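You operate a simulated robot arm through the tools that you are given. There is no shell and no other tool.

You are at the controls of a simulated robot arm. One attempt, no reset.

Task
Cap the water tank, start the pump unit and open the ballast knob until the cloudy water clears.
Fine: tank cap on before the red switch; shut the ballast knob again; leave the pipe link alone. Where these are worked on the way, their far stop is far enough and under half their travel is too little: ballast knob.

Only the result counts: the job must be done as asked and must still hold three seconds after the hand-in. Knocking over, shifting, dropping, spilling or breaking anything else fails it. A push-on lid holds only when it is set on centred and level and pressed home; a screw cap is set on level and turned clockwise until tight.

Robot
A 6-joint arm with a two-finger parallel gripper, fixed in place. Base frame: the origin is on the floor under the middle of its stand, x ahead of it, y to its left, z up. Units: m, degrees, N and s.
With the tool pointing down near the work surface it reaches from about 0.32 to 0.7 m from the base axis. Its first joint turns from -166.0 to 166.0 degrees. Payload 4.1 kg.
The TCP is the grasp point between the finger pads, 0.023 m short of the fingertips. In the tool frame z runs along the fingers and y along their closing line. Largest opening 0.094 m; finger width 0.038, thickness 0.01; the body of the gripper, 0.054 by 0.096 m, starts 0.039 m behind the TCP.
Orientation is that of the tool frame in the base frame, as [roll, pitch, yaw] about the fixed x, y, z axes, in that order (R = Rz(yaw) Ry(pitch) Rx(roll)). With the fingers straight down and closing along the base's y, the tool's x points along the base's -x, its y along +y and its z along -z.

Tools
- The arm moves only by the tool arm_command. Its argument "steps" is a list of rows, each a list of 7 numbers: the shift along the tool's x, y, z in mm, then the turn, a rotation vector about the tool's x, y, z in degrees, then the opening, from 0 (shut) to 1 (fully open). In form: [[x, y, z, rx, ry, rz, jaw], ...]. A call has 1 to 20 rows; each row shifts and turns the commanded pose from where the row before left it, along the tool's axes as they then stand. A row lasts 0.2 s, in which the tool goes at most 0.05 m and 8.6 degrees; a call with a longer step from one row to the next is refused whole, and so is a gripper value outside its range. Where a pose cannot be reached the arm comes as near as it can. A force on the tool above 50 N (or 10 N above the force at the start of the call, whichever is more), or a blocked arm, ends the call early, and 0.2 s more pass. Each finger travels about 0.045 m/s and halts on what it meets, pressing with about 30 N; the grip force reading is that of the motor and also rises with nothing between the fingers. The clock runs only during rows and for 0.2 s after the last one: add rows that do not move to give the fingers time. It gives the time, the measured TCP pose, the force on the tool (base axes), the opening and the grip force at its end, in the units of the frame above (readings bear some noise), with the torque about the TCP (base axes, N m) and any sound that the robot's microphone picked up.
- Cameras (640 x 400 px; columns grow to the right, rows downward): "scene" is fixed at [0.051, 0.65, 1.0205]; the picture's right is [-0.57, -0.82, 0.00], its down [-0.30, 0.21, -0.93] and it looks along [0.76, -0.53, -0.37] (base axes); focal length 276 px, centre (320, 200). "wrist" rides on the gripper at [0.086, 0.016, -0.075] in the tool frame; the picture's right is [-0.18, 0.98, 0.00], its down [-0.58, -0.11, -0.81] and it looks along [-0.79, -0.15, 0.59] (tool axes); focal length 243 px, centre (320, 200). There is no depth. A picture from a camera that has moved, and an enlarged one, comes with that camera's place and axes in the base frame and with its lens.
- snapshot(camera): a new picture of that camera. It takes no simulated time.
- slide_trunk(by): slides the trunk up (or, below 0, down) by that many m; the arm rides with it, the base frame stays. It gives what a move gives, with no picture.
- enlarge(camera, box): a new picture of the part [left, top, right, bottom] of that camera's present view, enlarged. It takes no simulated time.
- hand_in(): hands the job in; it is judged then, once.

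Places have to be worked out from the pictures, the camera data and where the tool is seen. Open the gripper and draw the arm clear of the work before you hand the job in, unless the task says otherwise.

The tools are called after "Emit:" by a JSON object that holds its "op" and its "data". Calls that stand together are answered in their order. arm_command: Moves the arm, as the interface text tells. Its arguments: {"type":"object","properties":{"steps":{"type":"array","items":{"type":"array","items":{"type":"number"}}}},"required":["steps"]} The other tools are called the same way: slide_trunk (by) moves the trunk up or down; snapshot (camera) takes a picture; enlarge (camera, box) takes an enlarged picture of a part of a camera's view; hand_in () hands the job in.

At the start:

```text
t: 0.0
position: [0.4486, 0.1767, 0.996]
tool_rot: [179.9, -0.1, -180.0]
ft_force: [0.1, -0.2, 0.7]
moment: [0.0, 0.04, -0.03]
gripper_width: 0.0939
grip_force: 0.2
trunk travel left (down, up): [-0.425, 0.165]
```

scene: 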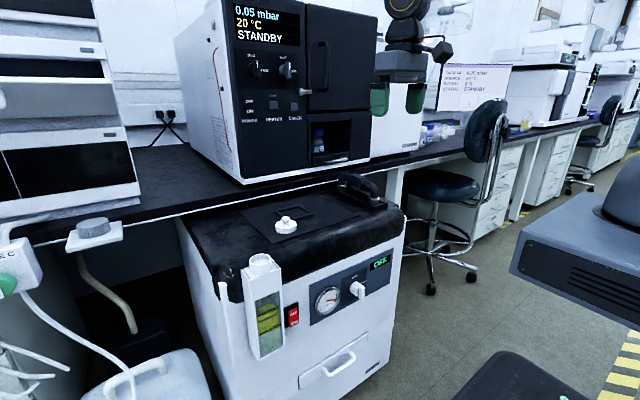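
wrist: 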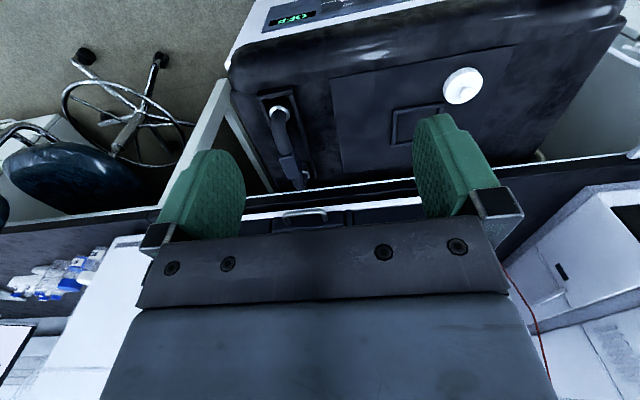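

I'll start by looking closely at the pump unit and its surroundings from both cameras.

Emit:
{"op": "enlarge", "data": {"camera": "scene", "box": [180, 170, 420, 320]}}

Emit:
{"op": "enlarge", "data": {"camera": "scene", "box": [200, 240, 420, 400]}}

Emit:
{"op": "enlarge", "data": {"camera": "scene", "box": [0, 190, 220, 400]}}

Emit:
{"op": "snapshot", "data": {"camera": "wrist"}}

```text
2.67 times, centred on (300, 245) of scene
camera zoom: at [0.051, 0.65, 1.0205], right [-0.57, -0.82, 0.0], down [-0.3, 0.21, -0.93], along [0.76, -0.53, -0.37], focal length 736 px, centre (373, 80)
```

zoom: 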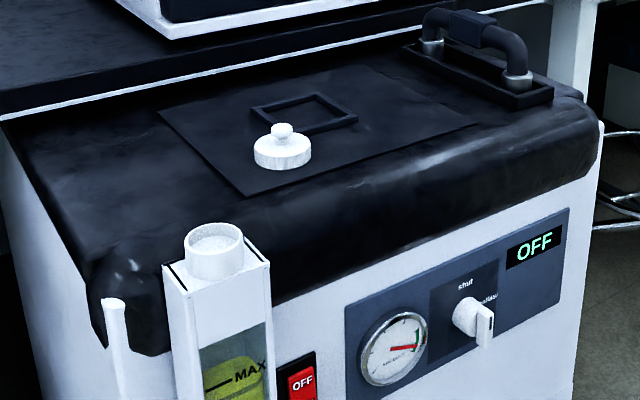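

```text
2.50 times, centred on (310, 320) of scene
camera zoom: at [0.051, 0.65, 1.0205], right [-0.57, -0.82, 0.0], down [-0.3, 0.21, -0.93], along [0.76, -0.53, -0.37], focal length 690 px, centre (345, -100)
```

zoom: 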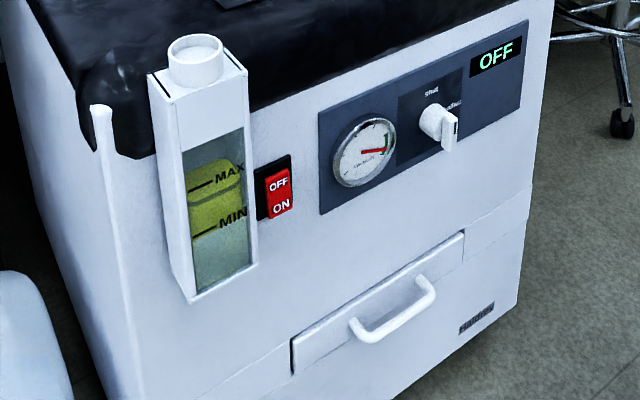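

```text
1.90 times, centred on (110, 295) of scene
camera zoom: at [0.051, 0.65, 1.0205], right [-0.57, -0.82, 0.0], down [-0.3, 0.21, -0.93], along [0.76, -0.53, -0.37], focal length 526 px, centre (720, 19)
```

zoom: 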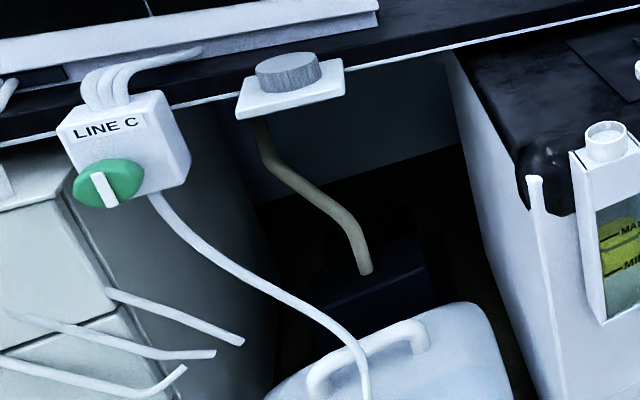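

```text
taken
camera wrist: at [0.3625, 0.1918, 1.0696], right [0.18, 0.98, 0.0], down [0.58, -0.11, 0.81], along [0.79, -0.15, -0.59], focal length 243 px, centre (320, 200)
```

wrist: 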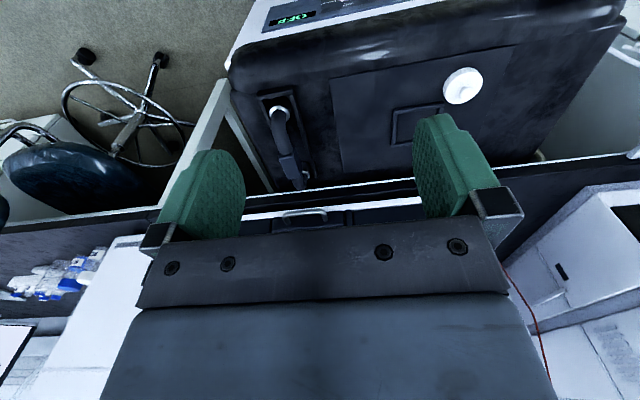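

The white knobbed lid sits on the unit's top at about (0.60, 0.37, 0.70), and a grey ridged cap-like thing is on a shelf bracket at left. I'll enlarge both, plus the tank mouth, to tell which is the tank cap.

Emit:
{"op": "enlarge", "data": {"camera": "scene", "box": [230, 240, 310, 290]}}

Emit:
{"op": "enlarge", "data": {"camera": "scene", "box": [250, 200, 330, 250]}}

Emit:
{"op": "enlarge", "data": {"camera": "scene", "box": [50, 205, 146, 265]}}

Emit:
{"op": "enlarge", "data": {"camera": "scene", "box": [310, 250, 406, 310]}}

Emit:
{"op": "enlarge", "data": {"camera": "scene", "box": [240, 280, 336, 340]}}

Emit:
{"op": "enlarge", "data": {"camera": "wrist", "box": [400, 50, 520, 125]}}

```text
8.00 times, centred on (270, 265) of scene
camera zoom: at [0.051, 0.65, 1.0205], right [-0.57, -0.82, 0.0], down [-0.3, 0.21, -0.93], along [0.76, -0.53, -0.37], focal length 2208 px, centre (720, -320)
```

zoom: 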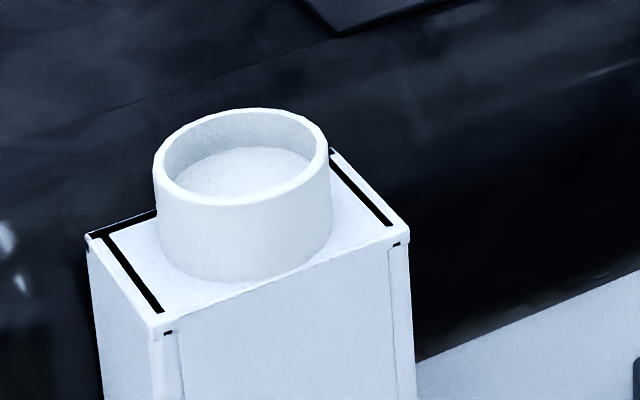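

```text
8.00 times, centred on (290, 225) of scene
camera zoom: at [0.051, 0.65, 1.0205], right [-0.57, -0.82, 0.0], down [-0.3, 0.21, -0.93], along [0.76, -0.53, -0.37], focal length 2208 px, centre (560, 0)
```

zoom: 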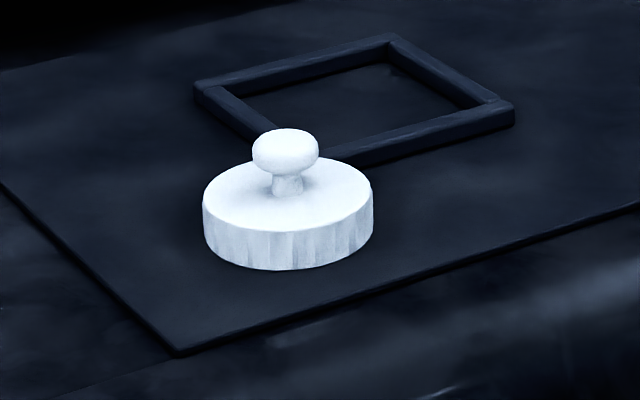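

```text
6.67 times, centred on (98, 235) of scene
camera zoom: at [0.051, 0.65, 1.0205], right [-0.57, -0.82, 0.0], down [-0.3, 0.21, -0.93], along [0.76, -0.53, -0.37], focal length 1840 px, centre (1800, -33)
```

zoom: 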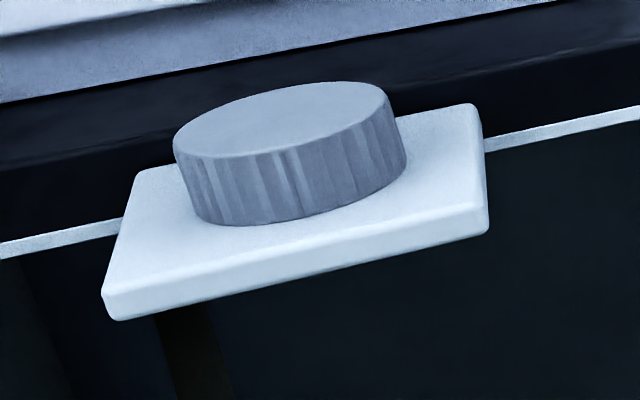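

```text
6.67 times, centred on (358, 280) of scene
camera zoom: at [0.051, 0.65, 1.0205], right [-0.57, -0.82, 0.0], down [-0.3, 0.21, -0.93], along [0.76, -0.53, -0.37], focal length 1840 px, centre (67, -333)
```

zoom: 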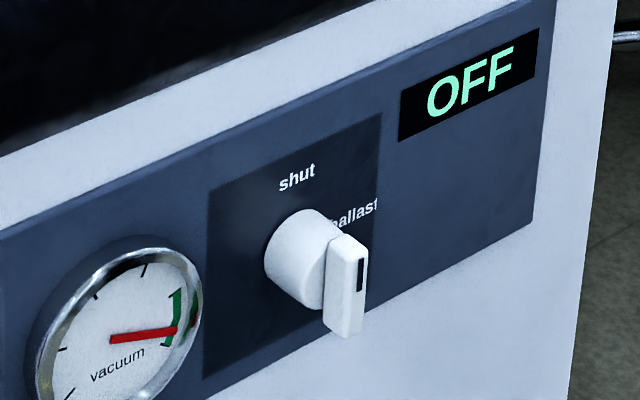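

```text
6.67 times, centred on (288, 310) of scene
camera zoom: at [0.051, 0.65, 1.0205], right [-0.57, -0.82, 0.0], down [-0.3, 0.21, -0.93], along [0.76, -0.53, -0.37], focal length 1840 px, centre (533, -533)
```

zoom: 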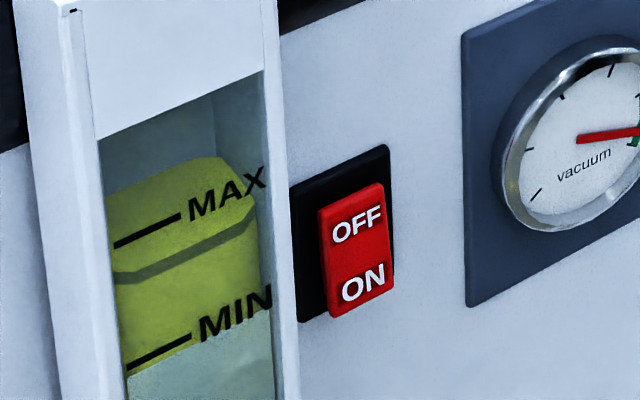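

```text
5.33 times, centred on (460, 88) of wrist
camera zoom: at [0.3625, 0.1918, 1.0696], right [0.18, 0.98, 0.0], down [0.58, -0.11, 0.81], along [0.79, -0.15, -0.59], focal length 1294 px, centre (-427, 800)
```

zoom: 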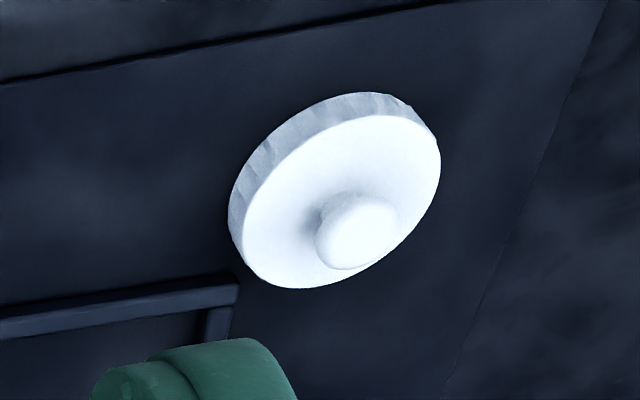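

The white lid (about 52 mm wide) looks right for the plain tank neck (about 44 mm). I'll move the tool back and left, keeping it high, so the wrist camera can see the tank mouth and front panel.

Emit:
{"op": "arm_command", "data": {"steps": [[15, 30, 8, 0, 0, 0, 1], [15, 30, 8, 0, 0, 0, 1], [15, 30, 8, 0, 0, 0, 1], [15, 30, 8, 0, 0, 0, 1], [15, 30, 8, 0, 0, 0, 1], [15, 30, 8, 0, 0, 0, 1]]}}

Emit:
{"op": "snapshot", "data": {"camera": "wrist"}}

Emit:
{"op": "snapshot", "data": {"camera": "scene"}}

```text
t: 1.4
position: [0.3571, 0.3555, 0.9451]
tool_rot: [180.0, 0.0, 179.9]
ft_force: [0.2, -0.6, -0.3]
moment: [-0.02, -0.01, 0.01]
gripper_width: 0.0942
grip_force: 0.1
trunk travel left (down, up): [-0.425, 0.165]
```

```text
taken
camera wrist: at [0.2717, 0.3718, 1.0205], right [0.19, 0.98, 0.0], down [0.58, -0.11, 0.81], along [0.79, -0.15, -0.59], focal length 243 px, centre (320, 200)
```

wrist: 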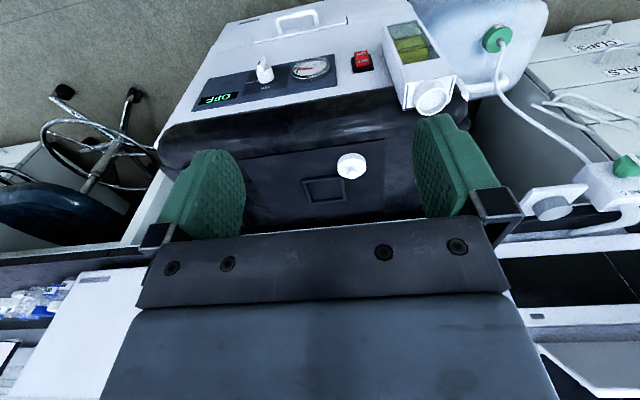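

```text
taken
```

scene: 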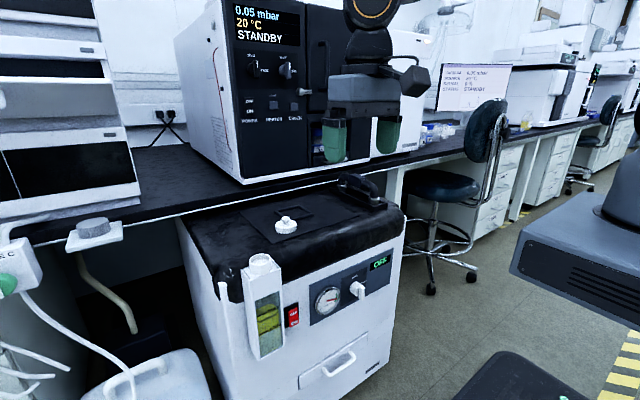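

Now both the tank mouth and front panel are visible in the wrist view. I'll enlarge the pieces to triangulate them.

Emit:
{"op": "enlarge", "data": {"camera": "wrist", "box": [370, 10, 490, 130]}}

Emit:
{"op": "enlarge", "data": {"camera": "wrist", "box": [180, 30, 400, 130]}}

Emit:
{"op": "enlarge", "data": {"camera": "wrist", "box": [300, 130, 400, 200]}}

Emit:
{"op": "enlarge", "data": {"camera": "wrist", "box": [480, 120, 640, 240]}}

```text
3.33 times, centred on (430, 70) of wrist
camera zoom: at [0.2717, 0.3718, 1.0205], right [0.19, 0.98, 0.0], down [0.58, -0.11, 0.81], along [0.79, -0.15, -0.59], focal length 809 px, centre (-47, 633)
```

zoom: 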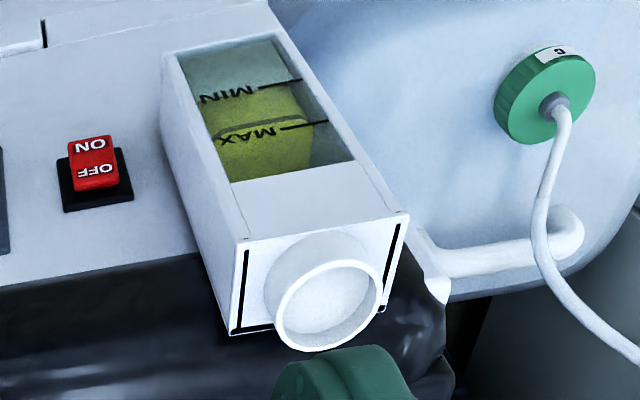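

```text
2.91 times, centred on (290, 80) of wrist
camera zoom: at [0.2717, 0.3718, 1.0205], right [0.19, 0.98, 0.0], down [0.58, -0.11, 0.81], along [0.79, -0.15, -0.59], focal length 706 px, centre (407, 549)
```

zoom: 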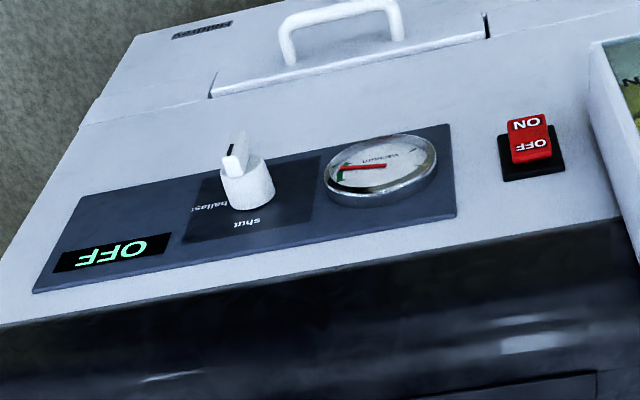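

```text
5.71 times, centred on (350, 165) of wrist
camera zoom: at [0.2717, 0.3718, 1.0205], right [0.19, 0.98, 0.0], down [0.58, -0.11, 0.81], along [0.79, -0.15, -0.59], focal length 1386 px, centre (149, 400)
```

zoom: 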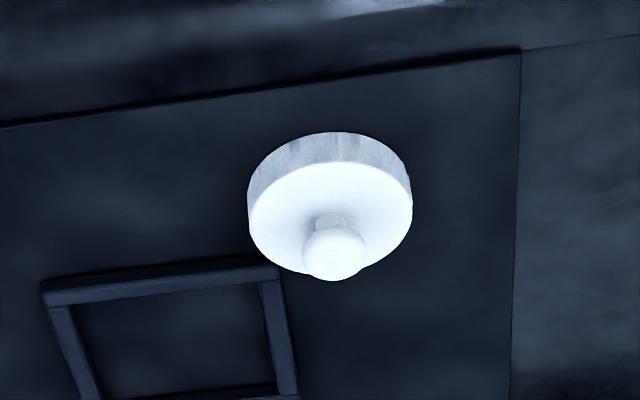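

```text
3.33 times, centred on (560, 180) of wrist
camera zoom: at [0.2717, 0.3718, 1.0205], right [0.19, 0.98, 0.0], down [0.58, -0.11, 0.81], along [0.79, -0.15, -0.59], focal length 809 px, centre (-480, 267)
```

zoom: 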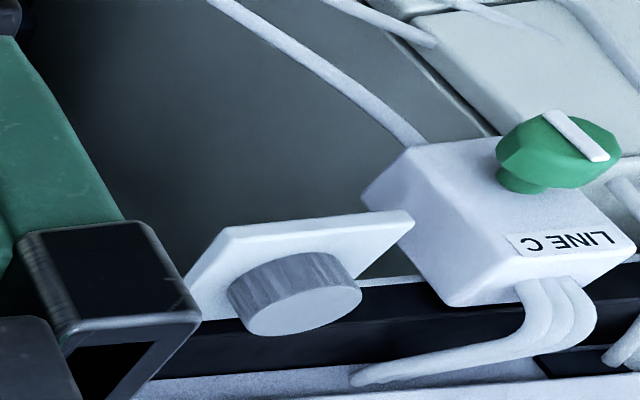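

Triangulation gives: tank mouth rim centre ≈ (0.481, 0.488, 0.720), lid centre ≈ (0.597, 0.370) with its disc top ≈ 0.712, ballast knob bar ≈ (0.477, 0.214, 0.512), switch ≈ (0.500, 0.413, 0.517). The grey cap is ~72 mm and out of reach, so the white lid is the tank cap; I move above it and turn the closing line 45° to stay clear of the raised frame on the cover.

Emit:
{"op": "arm_command", "data": {"steps": [[-30, 2, 14, 0, 0, 0, 1], [-30, 2, 14, 0, 0, 0, 1], [-30, 2, 14, 0, 0, 0, 1], [-30, 2, 14, 0, 0, 0, 1], [-30, 2, 14, 0, 0, 0, 1], [-30, 2, 14, 0, 0, 0, 1], [-30, 1, 14, 0, 0, 0, 1], [-30, 1, 14, 0, 0, 0, 1], [0, 0, 0, 0, 0, 7.5, 1], [0, 0, 0, 0, 0, 7.5, 1], [0, 0, 0, 0, 0, 7.5, 1], [0, 0, 0, 0, 0, 7.5, 1], [0, 0, 0, 0, 0, 7.5, 1], [0, 0, 0, 0, 0, 7.5, 1]]}}

Emit:
{"op": "snapshot", "data": {"camera": "wrist"}}

Emit:
{"op": "snapshot", "data": {"camera": "scene"}}

```text
t: 4.4
position: [0.5966, 0.3693, 0.8349]
tool_rot: [179.9, 0.0, 134.8]
ft_force: [-0.9, 0.8, -0.5]
moment: [0.02, -0.02, -0.02]
gripper_width: 0.0937
grip_force: 0.1
trunk travel left (down, up): [-0.425, 0.165]
```

```text
taken
camera wrist: at [0.5494, 0.4418, 0.9094], right [0.83, 0.56, 0.0], down [0.33, -0.49, 0.81], along [0.45, -0.67, -0.59], focal length 243 px, centre (320, 200)
```

wrist: 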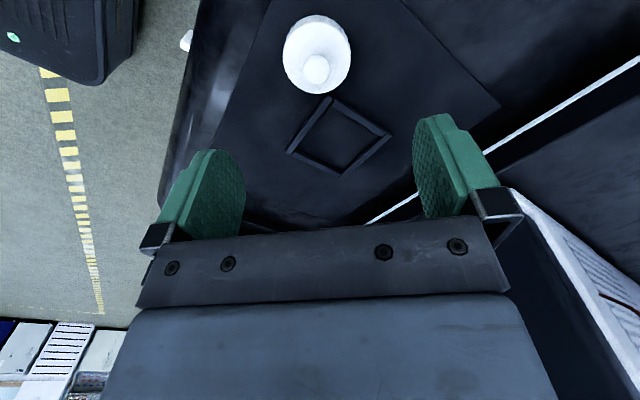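

```text
taken
```

scene: 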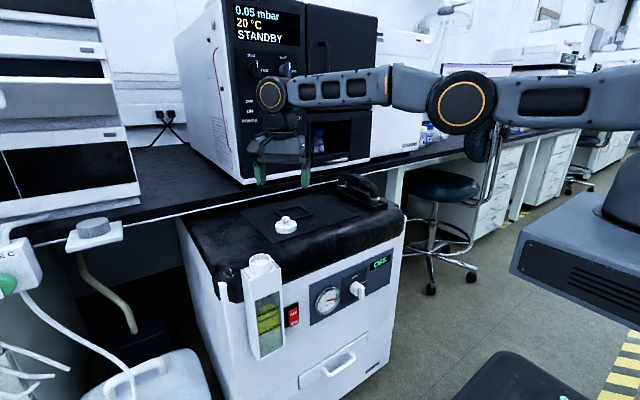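

The lid lies almost straight under the TCP in this view. I'll enlarge it for a precise centre before descending.

Emit:
{"op": "enlarge", "data": {"camera": "wrist", "box": [260, 0, 380, 110]}}

Emit:
{"op": "enlarge", "data": {"camera": "scene", "box": [230, 130, 350, 250]}}

```text
3.64 times, centred on (320, 55) of wrist
camera zoom: at [0.5494, 0.4418, 0.9094], right [0.83, 0.56, 0.0], down [0.33, -0.49, 0.81], along [0.45, -0.67, -0.59], focal length 882 px, centre (320, 727)
```

zoom: 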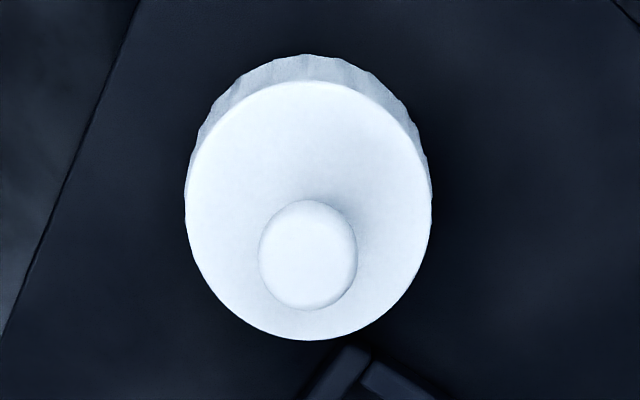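

```text
3.33 times, centred on (290, 190) of scene
camera zoom: at [0.051, 0.65, 1.0205], right [-0.57, -0.82, 0.0], down [-0.3, 0.21, -0.93], along [0.76, -0.53, -0.37], focal length 920 px, centre (420, 233)
```

zoom: 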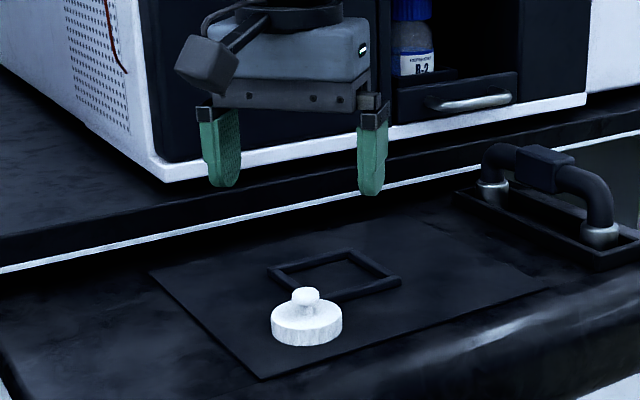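

The lid centre sits about 2.5 mm along tool +x and 2 mm along tool −y of the TCP axis, about 52 mm across. I correct for that, descend to just above grasp height and look again.

Emit:
{"op": "arm_command", "data": {"steps": [[2.5, -2, 20, 0, 0, 0, 1], [0, 0, 25, 0, 0, 0, 1], [0, 0, 25, 0, 0, 0, 1], [0, 0, 15, 0, 0, 0, 1], [0, 0, 0, 0, 0, 0, 1]]}}

Emit:
{"op": "enlarge", "data": {"camera": "wrist", "box": [150, 60, 500, 260]}}

Emit:
{"op": "enlarge", "data": {"camera": "scene", "box": [230, 170, 340, 250]}}

```text
t: 5.6
position: [0.594, 0.37, 0.749]
tool_rot: [-179.9, -0.1, 135.0]
ft_force: [0.2, -0.1, 0.1]
moment: [0.03, -0.01, 0.0]
gripper_width: 0.094
grip_force: 0.0
trunk travel left (down, up): [-0.425, 0.165]
```

```text
1.83 times, centred on (325, 160) of wrist
camera zoom: at [0.5449, 0.4421, 0.8235], right [0.83, 0.56, 0.0], down [0.33, -0.49, 0.81], along [0.46, -0.67, -0.59], focal length 444 px, centre (311, 273)
```

zoom: 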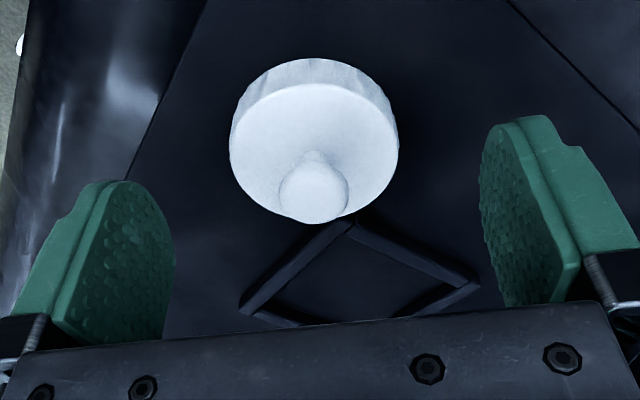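

```text
5.00 times, centred on (285, 210) of scene
camera zoom: at [0.051, 0.65, 1.0205], right [-0.57, -0.82, 0.0], down [-0.3, 0.21, -0.93], along [0.76, -0.53, -0.37], focal length 1380 px, centre (495, 150)
```

zoom: 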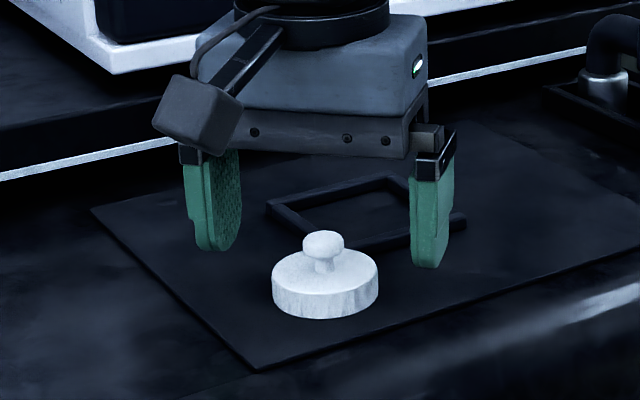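

The lid is centred between the pads. I descend the last 24 mm gently and watch the force.

Emit:
{"op": "arm_command", "data": {"steps": [[0, 0, 10, 0, 0, 0, 1], [0, 0, 8, 0, 0, 0, 1], [0, 0, 3, 0, 0, 0, 1], [0, 0, 2, 0, 0, 0, 1], [0, 0, 0, 0, 0, 0, 1]]}}

Emit:
{"op": "enlarge", "data": {"camera": "wrist", "box": [150, 60, 500, 260]}}

Emit:
{"op": "enlarge", "data": {"camera": "scene", "box": [240, 180, 330, 250]}}

```text
t: 6.8
position: [0.592, 0.3677, 0.726]
tool_rot: [179.8, -0.1, 134.9]
ft_force: [0.3, 0.3, 0.4]
moment: [-0.01, -0.02, -0.03]
gripper_width: 0.094
grip_force: 0.1
out of reach, approached as far as the arm can: row 1
trunk travel left (down, up): [-0.425, 0.165]
```

```text
1.83 times, centred on (325, 160) of wrist
camera zoom: at [0.5426, 0.4396, 0.8014], right [0.83, 0.56, 0.0], down [0.33, -0.49, 0.81], along [0.46, -0.67, -0.59], focal length 444 px, centre (311, 273)
```

zoom: 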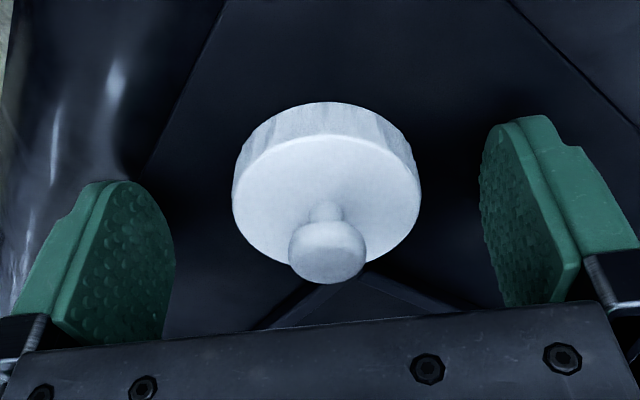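

```text
5.71 times, centred on (285, 215) of scene
camera zoom: at [0.051, 0.65, 1.0205], right [-0.57, -0.82, 0.0], down [-0.3, 0.21, -0.93], along [0.76, -0.53, -0.37], focal length 1577 px, centre (520, 114)
```

zoom: 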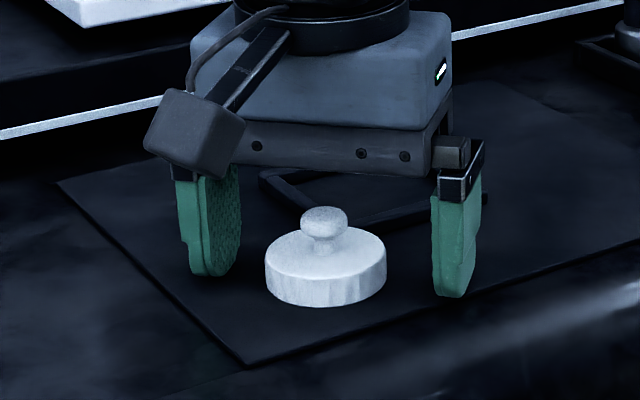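

The arm is at the edge of its reach here because the shoulder is too high. I'll raise the tool, then lower the trunk by the same amount to get a better posture.

Emit:
{"op": "arm_command", "data": {"steps": [[0, 0, -30, 0, 0, 0, 1], [0, 0, -40, 0, 0, 0, 1], [0, 0, -40, 0, 0, 0, 1], [0, 0, -40, 0, 0, 0, 1], [0, 0, -30, 0, 0, 0, 1], [0, 0, 0, 0, 0, 0, 1]]}}

Emit:
{"op": "slide_trunk", "data": {"by": -0.14}}

Emit:
{"op": "enlarge", "data": {"camera": "wrist", "box": [150, 0, 500, 200]}}

Emit:
{"op": "snapshot", "data": {"camera": "scene"}}

```text
t: 8.2
position: [0.5913, 0.3691, 0.9062]
tool_rot: [179.9, 0.0, 135.0]
ft_force: [0.7, -0.1, 0.6]
moment: [0.0, -0.03, 0.02]
gripper_width: 0.094
grip_force: 0.0
trunk travel left (down, up): [-0.425, 0.165]
```

```text
t: 9.9
position: [0.5915, 0.3691, 0.7662]
tool_rot: [-179.9, 0.0, 135.0]
ft_force: [0.3, 0.1, -0.4]
moment: [0.0, 0.01, 0.02]
gripper_width: 0.0943
grip_force: 0.1
trunk travel left (down, up): [-0.285, 0.305]
```

```text
1.83 times, centred on (325, 100) of wrist
camera zoom: at [0.5422, 0.4406, 0.8413], right [0.83, 0.56, 0.0], down [0.33, -0.49, 0.81], along [0.46, -0.67, -0.59], focal length 444 px, centre (311, 383)
```

zoom: 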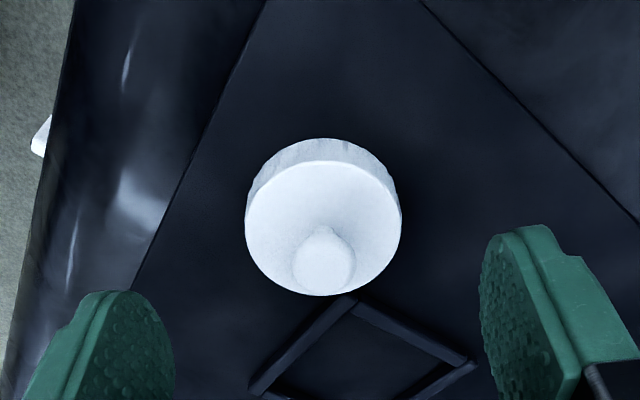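

```text
taken
```

scene: 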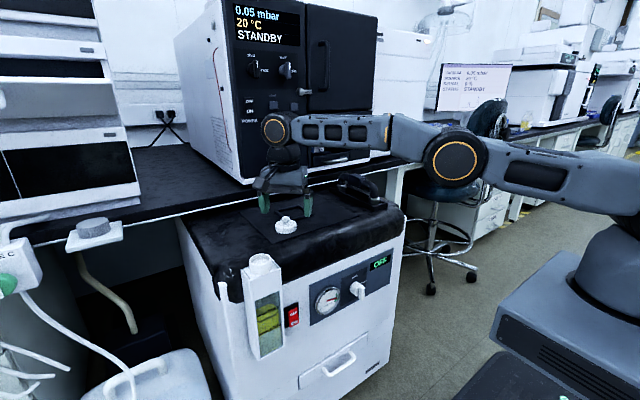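

The trunk is lower and the tool is at z=0.766. I correct by (−1, +3.5) mm in the tool frame and descend to grasp height.

Emit:
{"op": "arm_command", "data": {"steps": [[-1, 3.5, 12, 0, 0, 0, 1], [0, 0, 12, 0, 0, 0, 1], [0, 0, 10, 0, 0, 0, 1], [0, 0, 4, 0, 0, 0, 1], [0, 0, 3, 0, 0, 0, 1], [0, 0, 0, 0, 0, 0, 1]]}}

Emit:
{"op": "enlarge", "data": {"camera": "wrist", "box": [150, 60, 500, 260]}}

Emit:
{"op": "enlarge", "data": {"camera": "scene", "box": [240, 180, 330, 250]}}

```text
t: 11.3
position: [0.5939, 0.3715, 0.7263]
tool_rot: [-180.0, 0.0, 135.0]
ft_force: [-0.1, -1.3, -0.2]
moment: [-0.01, 0.0, 0.0]
gripper_width: 0.0939
grip_force: 0.0
trunk travel left (down, up): [-0.285, 0.305]
```

```text
1.83 times, centred on (325, 160) of wrist
camera zoom: at [0.5461, 0.4426, 0.8007], right [0.83, 0.56, 0.0], down [0.33, -0.49, 0.81], along [0.46, -0.67, -0.59], focal length 444 px, centre (311, 273)
```

zoom: 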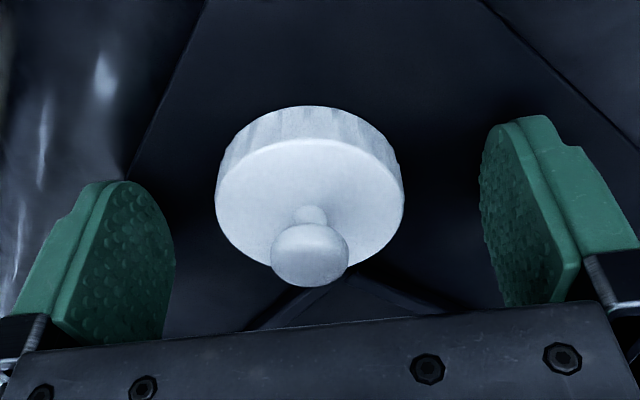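

```text
5.71 times, centred on (285, 215) of scene
camera zoom: at [0.051, 0.65, 1.0205], right [-0.57, -0.82, 0.0], down [-0.3, 0.21, -0.93], along [0.76, -0.53, -0.37], focal length 1577 px, centre (520, 114)
```

zoom: 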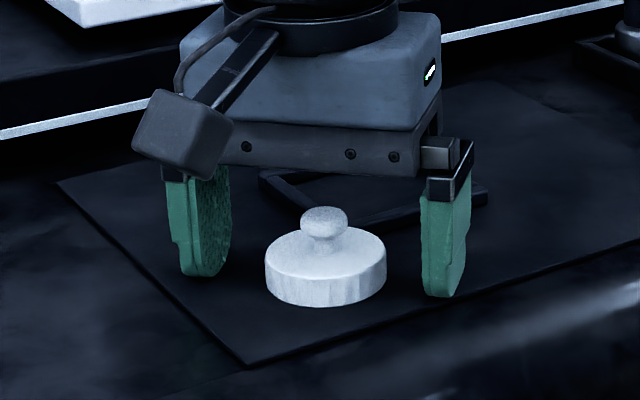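

The lid is centred between the pads and there's no contact yet. I go 2 mm lower and close on the lid's ribbed side.

Emit:
{"op": "arm_command", "data": {"steps": [[0, 0, 2, 0, 0, 0, 1], [0, 0, 0, 0, 0, 0, 0.7], [0, 0, 0, 0, 0, 0, 0.4], [0, 0, 0, 0, 0, 0, 0.3], [0, 0, 0, 0, 0, 0, 0.3], [0, 0, 0, 0, 0, 0, 0.3]]}}

Emit:
{"op": "enlarge", "data": {"camera": "wrist", "box": [150, 60, 500, 260]}}

Emit:
{"op": "enlarge", "data": {"camera": "scene", "box": [240, 180, 330, 250]}}

```text
t: 12.7
position: [0.5941, 0.3699, 0.7254]
tool_rot: [179.8, 0.0, 135.0]
ft_force: [-2.5, -6.3, 17.4]
moment: [-0.38, 0.58, 0.08]
gripper_width: 0.0495
grip_force: 30.1
trunk travel left (down, up): [-0.285, 0.305]
```

```text
1.83 times, centred on (325, 160) of wrist
camera zoom: at [0.5448, 0.4416, 0.8007], right [0.83, 0.56, 0.0], down [0.33, -0.49, 0.81], along [0.46, -0.67, -0.59], focal length 444 px, centre (311, 273)
```

zoom: 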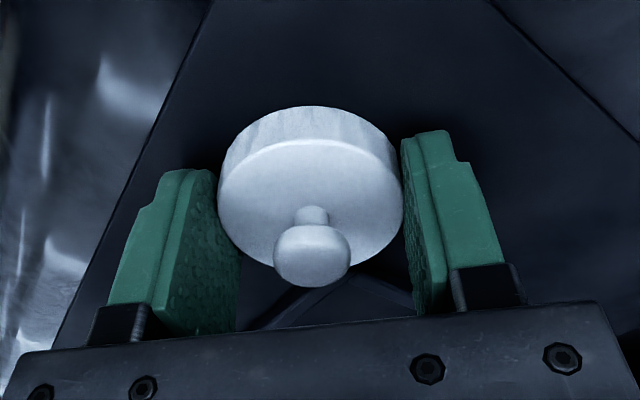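

```text
5.71 times, centred on (285, 215) of scene
camera zoom: at [0.051, 0.65, 1.0205], right [-0.57, -0.82, 0.0], down [-0.3, 0.21, -0.93], along [0.76, -0.53, -0.37], focal length 1577 px, centre (520, 114)
```

zoom: 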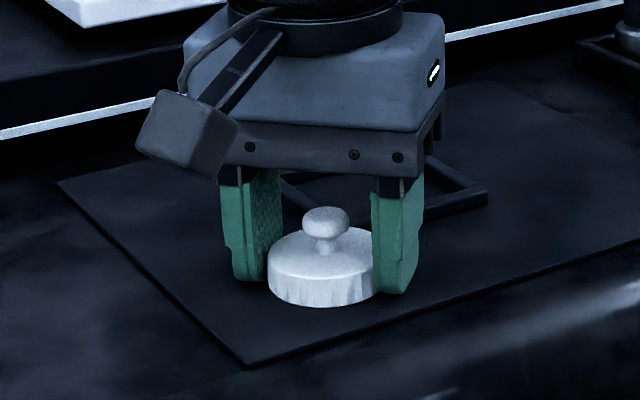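

Gripped at 49.5 mm width with a 30 N grip; the fingertips just touch the cover (17 N upward), so the cover is at about z=0.702. I lift gently.

Emit:
{"op": "arm_command", "data": {"steps": [[0, 0, -3, 0, 0, 0, 0.3], [0, 0, -5, 0, 0, 0, 0.3], [0, 0, -10, 0, 0, 0, 0.3], [0, 0, -20, 0, 0, 0, 0.3], [0, 0, -30, 0, 0, 0, 0.3], [0, 0, 0, 0, 0, 0, 0.3]]}}

Emit:
{"op": "enlarge", "data": {"camera": "wrist", "box": [220, 80, 420, 200]}}

Emit:
{"op": "enlarge", "data": {"camera": "scene", "box": [240, 170, 330, 240]}}

```text
t: 14.1
position: [0.5877, 0.3662, 0.7911]
tool_rot: [-180.0, 0.0, 134.8]
ft_force: [-0.1, 0.6, -0.2]
moment: [0.02, 0.0, 0.02]
gripper_width: 0.0282
grip_force: 0.0
out of reach, approached as far as the arm can: row 5
trunk travel left (down, up): [-0.285, 0.305]
```

```text
3.20 times, centred on (320, 140) of wrist
camera zoom: at [0.5393, 0.4373, 0.8657], right [0.83, 0.56, 0.0], down [0.33, -0.49, 0.81], along [0.45, -0.67, -0.59], focal length 776 px, centre (320, 392)
```

zoom: 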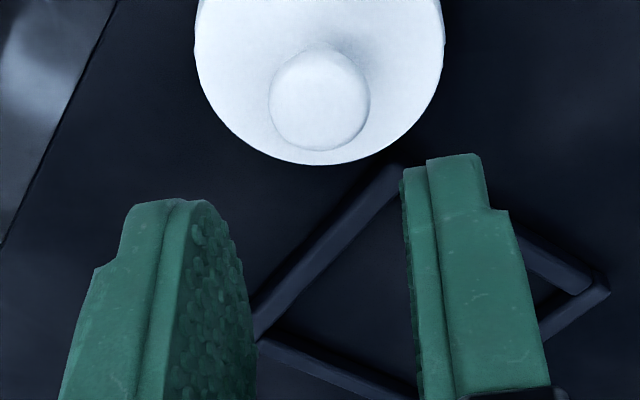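

```text
5.71 times, centred on (285, 205) of scene
camera zoom: at [0.051, 0.65, 1.0205], right [-0.57, -0.82, 0.0], down [-0.3, 0.21, -0.93], along [0.76, -0.53, -0.37], focal length 1577 px, centre (520, 171)
```

zoom: 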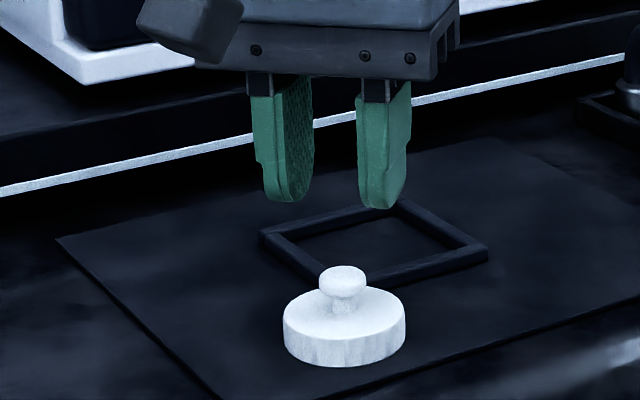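

The lid slipped out when the arm hit its reach limit; it's upright on the cover, right under the TCP. The trunk should sit in between for this radius, so I'll raise it 6 cm, open, and take the lid by its knob handle instead.

Emit:
{"op": "slide_trunk", "data": {"by": 0.06}}

Emit:
{"op": "arm_command", "data": {"steps": [[0, 0, 10, 0, 0, 0, 0.6], [0, 0, 20, 0, 0, 0, 0.6], [0, 0, 20, 0, 0, 0, 0.6], [0, 0, 0, 0, 0, 0, 0.6]]}}

Emit:
{"op": "enlarge", "data": {"camera": "wrist", "box": [220, 20, 420, 140]}}

Emit:
{"op": "enlarge", "data": {"camera": "scene", "box": [240, 170, 330, 240]}}

```text
t: 15.1
position: [0.5872, 0.3652, 0.8509]
tool_rot: [179.9, 0.0, 135.0]
ft_force: [0.3, -0.2, 0.2]
moment: [-0.04, 0.02, -0.01]
gripper_width: 0.0281
grip_force: 0.0
trunk travel left (down, up): [-0.345, 0.245]
```

```text
t: 16.1
position: [0.5891, 0.3651, 0.8003]
tool_rot: [-180.0, 0.1, 135.0]
ft_force: [-0.3, 0.0, -0.2]
moment: [-0.01, -0.01, -0.02]
gripper_width: 0.0565
grip_force: 0.0
trunk travel left (down, up): [-0.345, 0.245]
```

```text
3.20 times, centred on (320, 80) of wrist
camera zoom: at [0.5401, 0.4363, 0.8752], right [0.83, 0.56, 0.0], down [0.33, -0.49, 0.81], along [0.46, -0.67, -0.59], focal length 776 px, centre (320, 584)
```

zoom: 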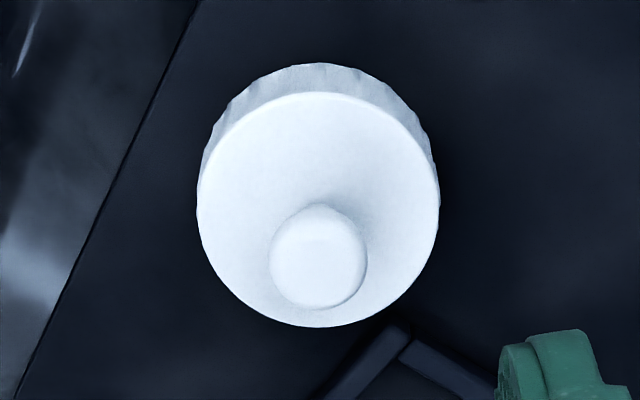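

```text
5.71 times, centred on (285, 205) of scene
camera zoom: at [0.051, 0.65, 1.0205], right [-0.57, -0.82, 0.0], down [-0.3, 0.21, -0.93], along [0.76, -0.53, -0.37], focal length 1577 px, centre (520, 171)
```

zoom: 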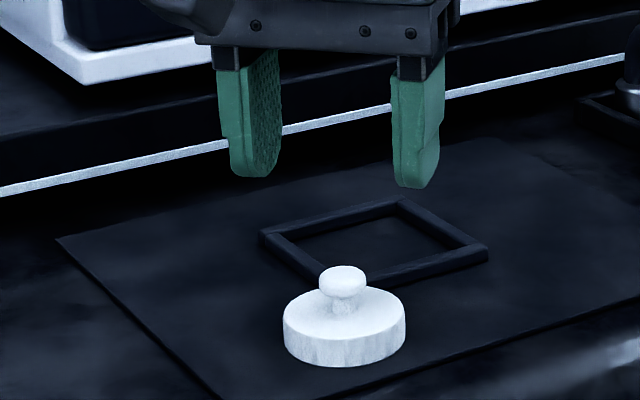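

The knob is centred under the TCP within about 1 mm. I descend so the fingertips stop about 2–3 mm above the disc, with the knob between the pads.

Emit:
{"op": "arm_command", "data": {"steps": [[1, 0, 20, 0, 0, 0, 0.6], [0, 0, 20, 0, 0, 0, 0.6], [0, 0, 12, 0, 0, 0, 0.6], [0, 0, 6, 0, 0, 0, 0.6], [0, 0, 3, 0, 0, 0, 0.6], [0, 0, 0, 0, 0, 0, 0.6]]}}

Emit:
{"op": "enlarge", "data": {"camera": "wrist", "box": [190, 60, 450, 220]}}

Emit:
{"op": "enlarge", "data": {"camera": "scene", "box": [250, 190, 330, 240]}}

```text
t: 17.5
position: [0.588, 0.3671, 0.7397]
tool_rot: [-180.0, 0.0, 135.0]
ft_force: [0.1, -0.5, -0.2]
moment: [0.01, -0.01, -0.04]
gripper_width: 0.0565
grip_force: 0.0
trunk travel left (down, up): [-0.345, 0.245]
```

```text
2.46 times, centred on (320, 140) of wrist
camera zoom: at [0.5387, 0.4385, 0.8143], right [0.83, 0.56, 0.0], down [0.33, -0.49, 0.81], along [0.46, -0.67, -0.59], focal length 597 px, centre (320, 348)
```

zoom: 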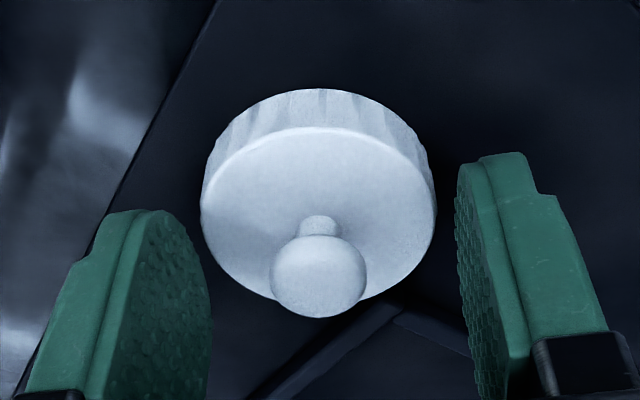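

```text
8.00 times, centred on (290, 215) of scene
camera zoom: at [0.051, 0.65, 1.0205], right [-0.57, -0.82, 0.0], down [-0.3, 0.21, -0.93], along [0.76, -0.53, -0.37], focal length 2208 px, centre (560, 80)
```

zoom: 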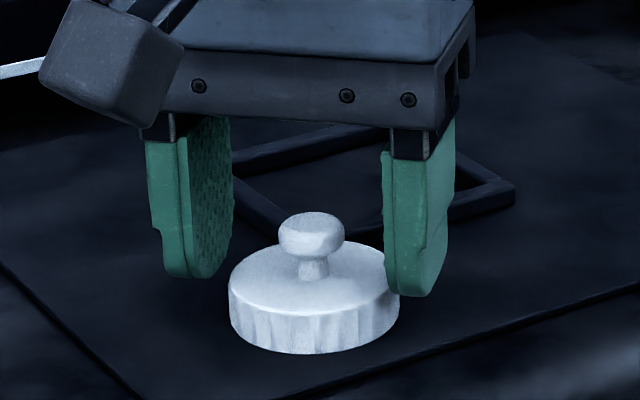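

The knob sits between the pads. I close on it now.

Emit:
{"op": "arm_command", "data": {"steps": [[0, 0, 0, 0, 0, 0, 0.4], [0, 0, 0, 0, 0, 0, 0.2], [0, 0, 0, 0, 0, 0, 0.05], [0, 0, 0, 0, 0, 0, 0.05], [0, 0, 0, 0, 0, 0, 0.05]]}}

Emit:
{"op": "enlarge", "data": {"camera": "wrist", "box": [190, 60, 450, 220]}}

Emit:
{"op": "enlarge", "data": {"camera": "scene", "box": [250, 190, 330, 240]}}

```text
t: 18.7
position: [0.5888, 0.3677, 0.7405]
tool_rot: [180.0, 0.0, 135.0]
ft_force: [0.0, 0.0, 1.6]
moment: [0.03, 0.03, -0.05]
gripper_width: 0.0178
grip_force: 29.9
trunk travel left (down, up): [-0.345, 0.245]
```

```text
2.46 times, centred on (320, 140) of wrist
camera zoom: at [0.5386, 0.4384, 0.8146], right [0.83, 0.56, 0.0], down [0.33, -0.49, 0.81], along [0.46, -0.67, -0.59], focal length 597 px, centre (320, 348)
```

zoom: 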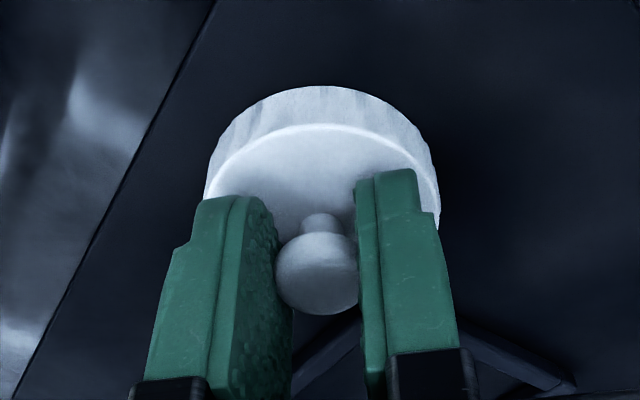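

```text
8.00 times, centred on (290, 215) of scene
camera zoom: at [0.051, 0.65, 1.0205], right [-0.57, -0.82, 0.0], down [-0.3, 0.21, -0.93], along [0.76, -0.53, -0.37], focal length 2208 px, centre (560, 80)
```

zoom: 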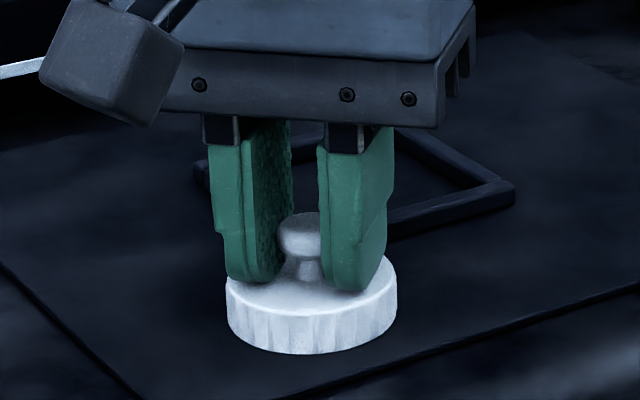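

The knob is held (17.8 mm, 30 N). I lift slowly by 15 mm and check the lid comes up level.

Emit:
{"op": "arm_command", "data": {"steps": [[0, 0, -2, 0, 0, 0, 0.05], [0, 0, -3, 0, 0, 0, 0.05], [0, 0, -5, 0, 0, 0, 0.05], [0, 0, -5, 0, 0, 0, 0.05], [0, 0, 0, 0, 0, 0, 0.05]]}}

Emit:
{"op": "enlarge", "data": {"camera": "wrist", "box": [190, 60, 450, 220]}}

Emit:
{"op": "enlarge", "data": {"camera": "scene", "box": [250, 190, 330, 240]}}

```text
t: 19.9
position: [0.587, 0.365, 0.7546]
tool_rot: [179.9, 0.1, 135.1]
ft_force: [-0.4, 0.2, 0.1]
moment: [0.02, 0.01, 0.02]
gripper_width: 0.0179
grip_force: 30.3
trunk travel left (down, up): [-0.345, 0.245]
```

```text
2.46 times, centred on (320, 140) of wrist
camera zoom: at [0.5389, 0.438, 0.8296], right [0.83, 0.56, 0.0], down [0.33, -0.49, 0.81], along [0.46, -0.67, -0.59], focal length 597 px, centre (320, 348)
```

zoom: 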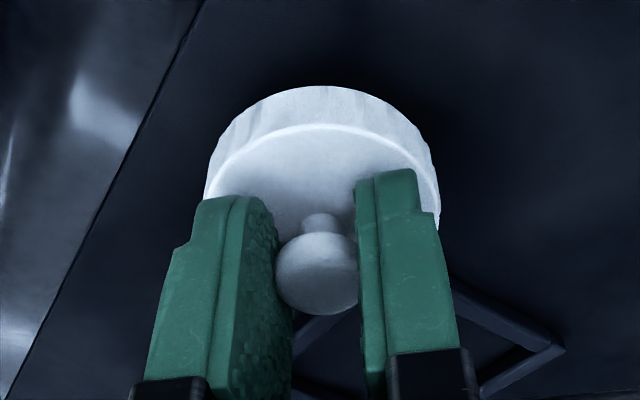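

```text
8.00 times, centred on (290, 215) of scene
camera zoom: at [0.051, 0.65, 1.0205], right [-0.57, -0.82, 0.0], down [-0.3, 0.21, -0.93], along [0.76, -0.53, -0.37], focal length 2208 px, centre (560, 80)
```

zoom: 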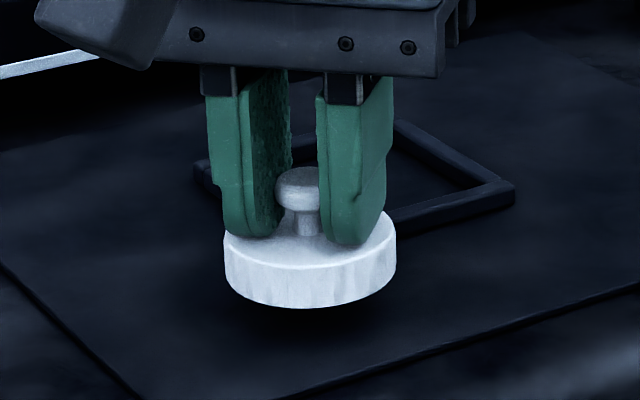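

The lid hangs level from the knob. I raise it, carry it over the tank mouth, and turn the tool 45° so the wrist camera's view complements the scene camera for alignment.

Emit:
{"op": "arm_command", "data": {"steps": [[0, 0, -15, 0, 0, 0, 0.05], [0, 0, -15, 0, 0, 0, 0.05], [0, 0, -15, 0, 0, 0, 0.05], [20.2, 1.4, 0, 0, 0, 0, 0.05], [20.2, 1.4, 0, 0, 0, 0, 0.05], [20.2, 1.4, 0, 0, 0, 0, 0.05], [20.2, 1.4, 0, 0, 0, 0, 0.05], [20.2, 1.4, 0, 0, 0, 0, 0.05], [20.2, 1.4, 0, 0, 0, 0, 0.05], [20.2, 1.4, 0, 0, 0, 0, 0.05], [20.2, 1.4, 0, 0, 0, 0, 0.05], [0, 0, 0, 0, 0, 7.5, 0.05], [0, 0, 0, 0, 0, 7.5, 0.05], [0, 0, 0, 0, 0, 7.5, 0.05], [0, 0, 0, 0, 0, 7.5, 0.05], [0, 0, 0, 0, 0, 7.5, 0.05], [0, 0, 0, 0, 0, 7.5, 0.05], [0, 0, 0, 0, 0, 0, 0.05]]}}

Emit:
{"op": "snapshot", "data": {"camera": "wrist"}}

Emit:
{"op": "snapshot", "data": {"camera": "scene"}}

```text
t: 23.7
position: [0.4824, 0.4886, 0.8007]
tool_rot: [180.0, 0.0, 89.8]
ft_force: [0.4, -0.9, 0.5]
moment: [0.01, 0.01, 0.04]
gripper_width: 0.0179
grip_force: 29.8
trunk travel left (down, up): [-0.345, 0.245]
```

```text
taken
camera wrist: at [0.4985, 0.5744, 0.8746], right [0.98, -0.19, 0.0], down [-0.11, -0.58, 0.81], along [-0.15, -0.79, -0.59], focal length 243 px, centre (320, 200)
```

wrist: 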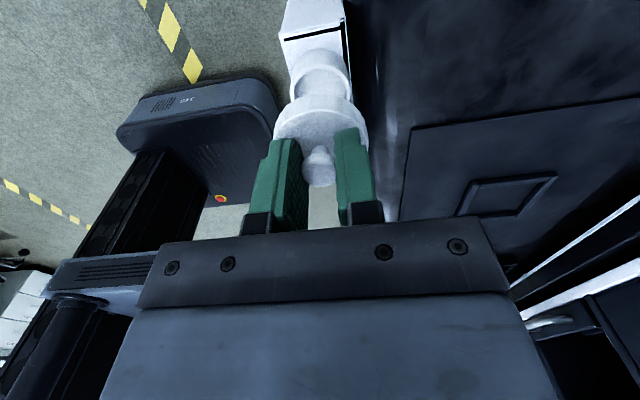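

```text
taken
```

scene: 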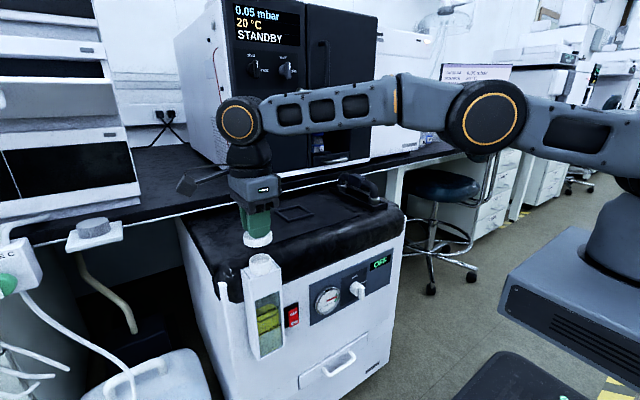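

Emit:
{"op": "enlarge", "data": {"camera": "wrist", "box": [250, 10, 400, 190]}}

Emit:
{"op": "enlarge", "data": {"camera": "scene", "box": [210, 190, 310, 290]}}

```text
2.22 times, centred on (325, 100) of wrist
camera zoom: at [0.4985, 0.5744, 0.8746], right [0.98, -0.19, 0.0], down [-0.11, -0.58, 0.81], along [-0.15, -0.79, -0.59], focal length 539 px, centre (309, 422)
```

zoom: 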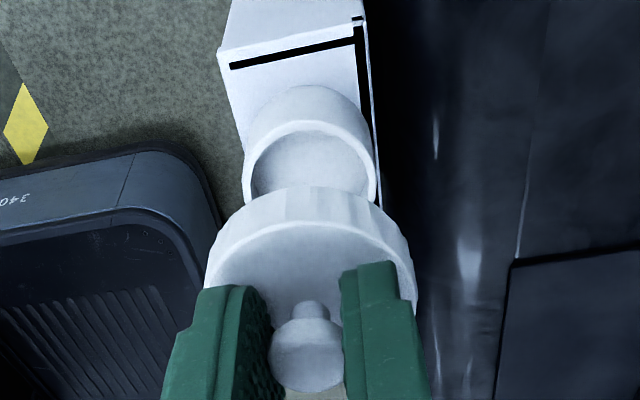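

```text
4.00 times, centred on (260, 240) of scene
camera zoom: at [0.051, 0.65, 1.0205], right [-0.57, -0.82, 0.0], down [-0.3, 0.21, -0.93], along [0.76, -0.53, -0.37], focal length 1104 px, centre (560, 40)
```

zoom: 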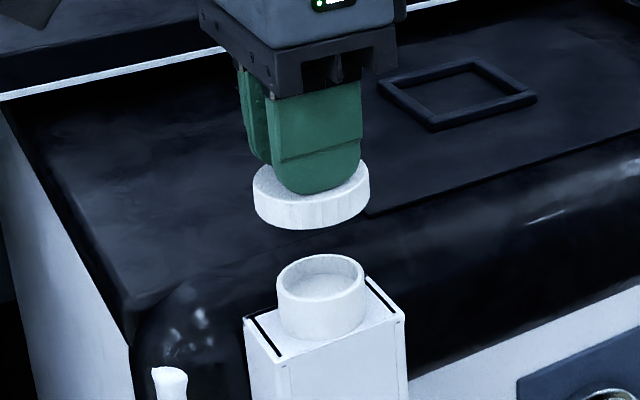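

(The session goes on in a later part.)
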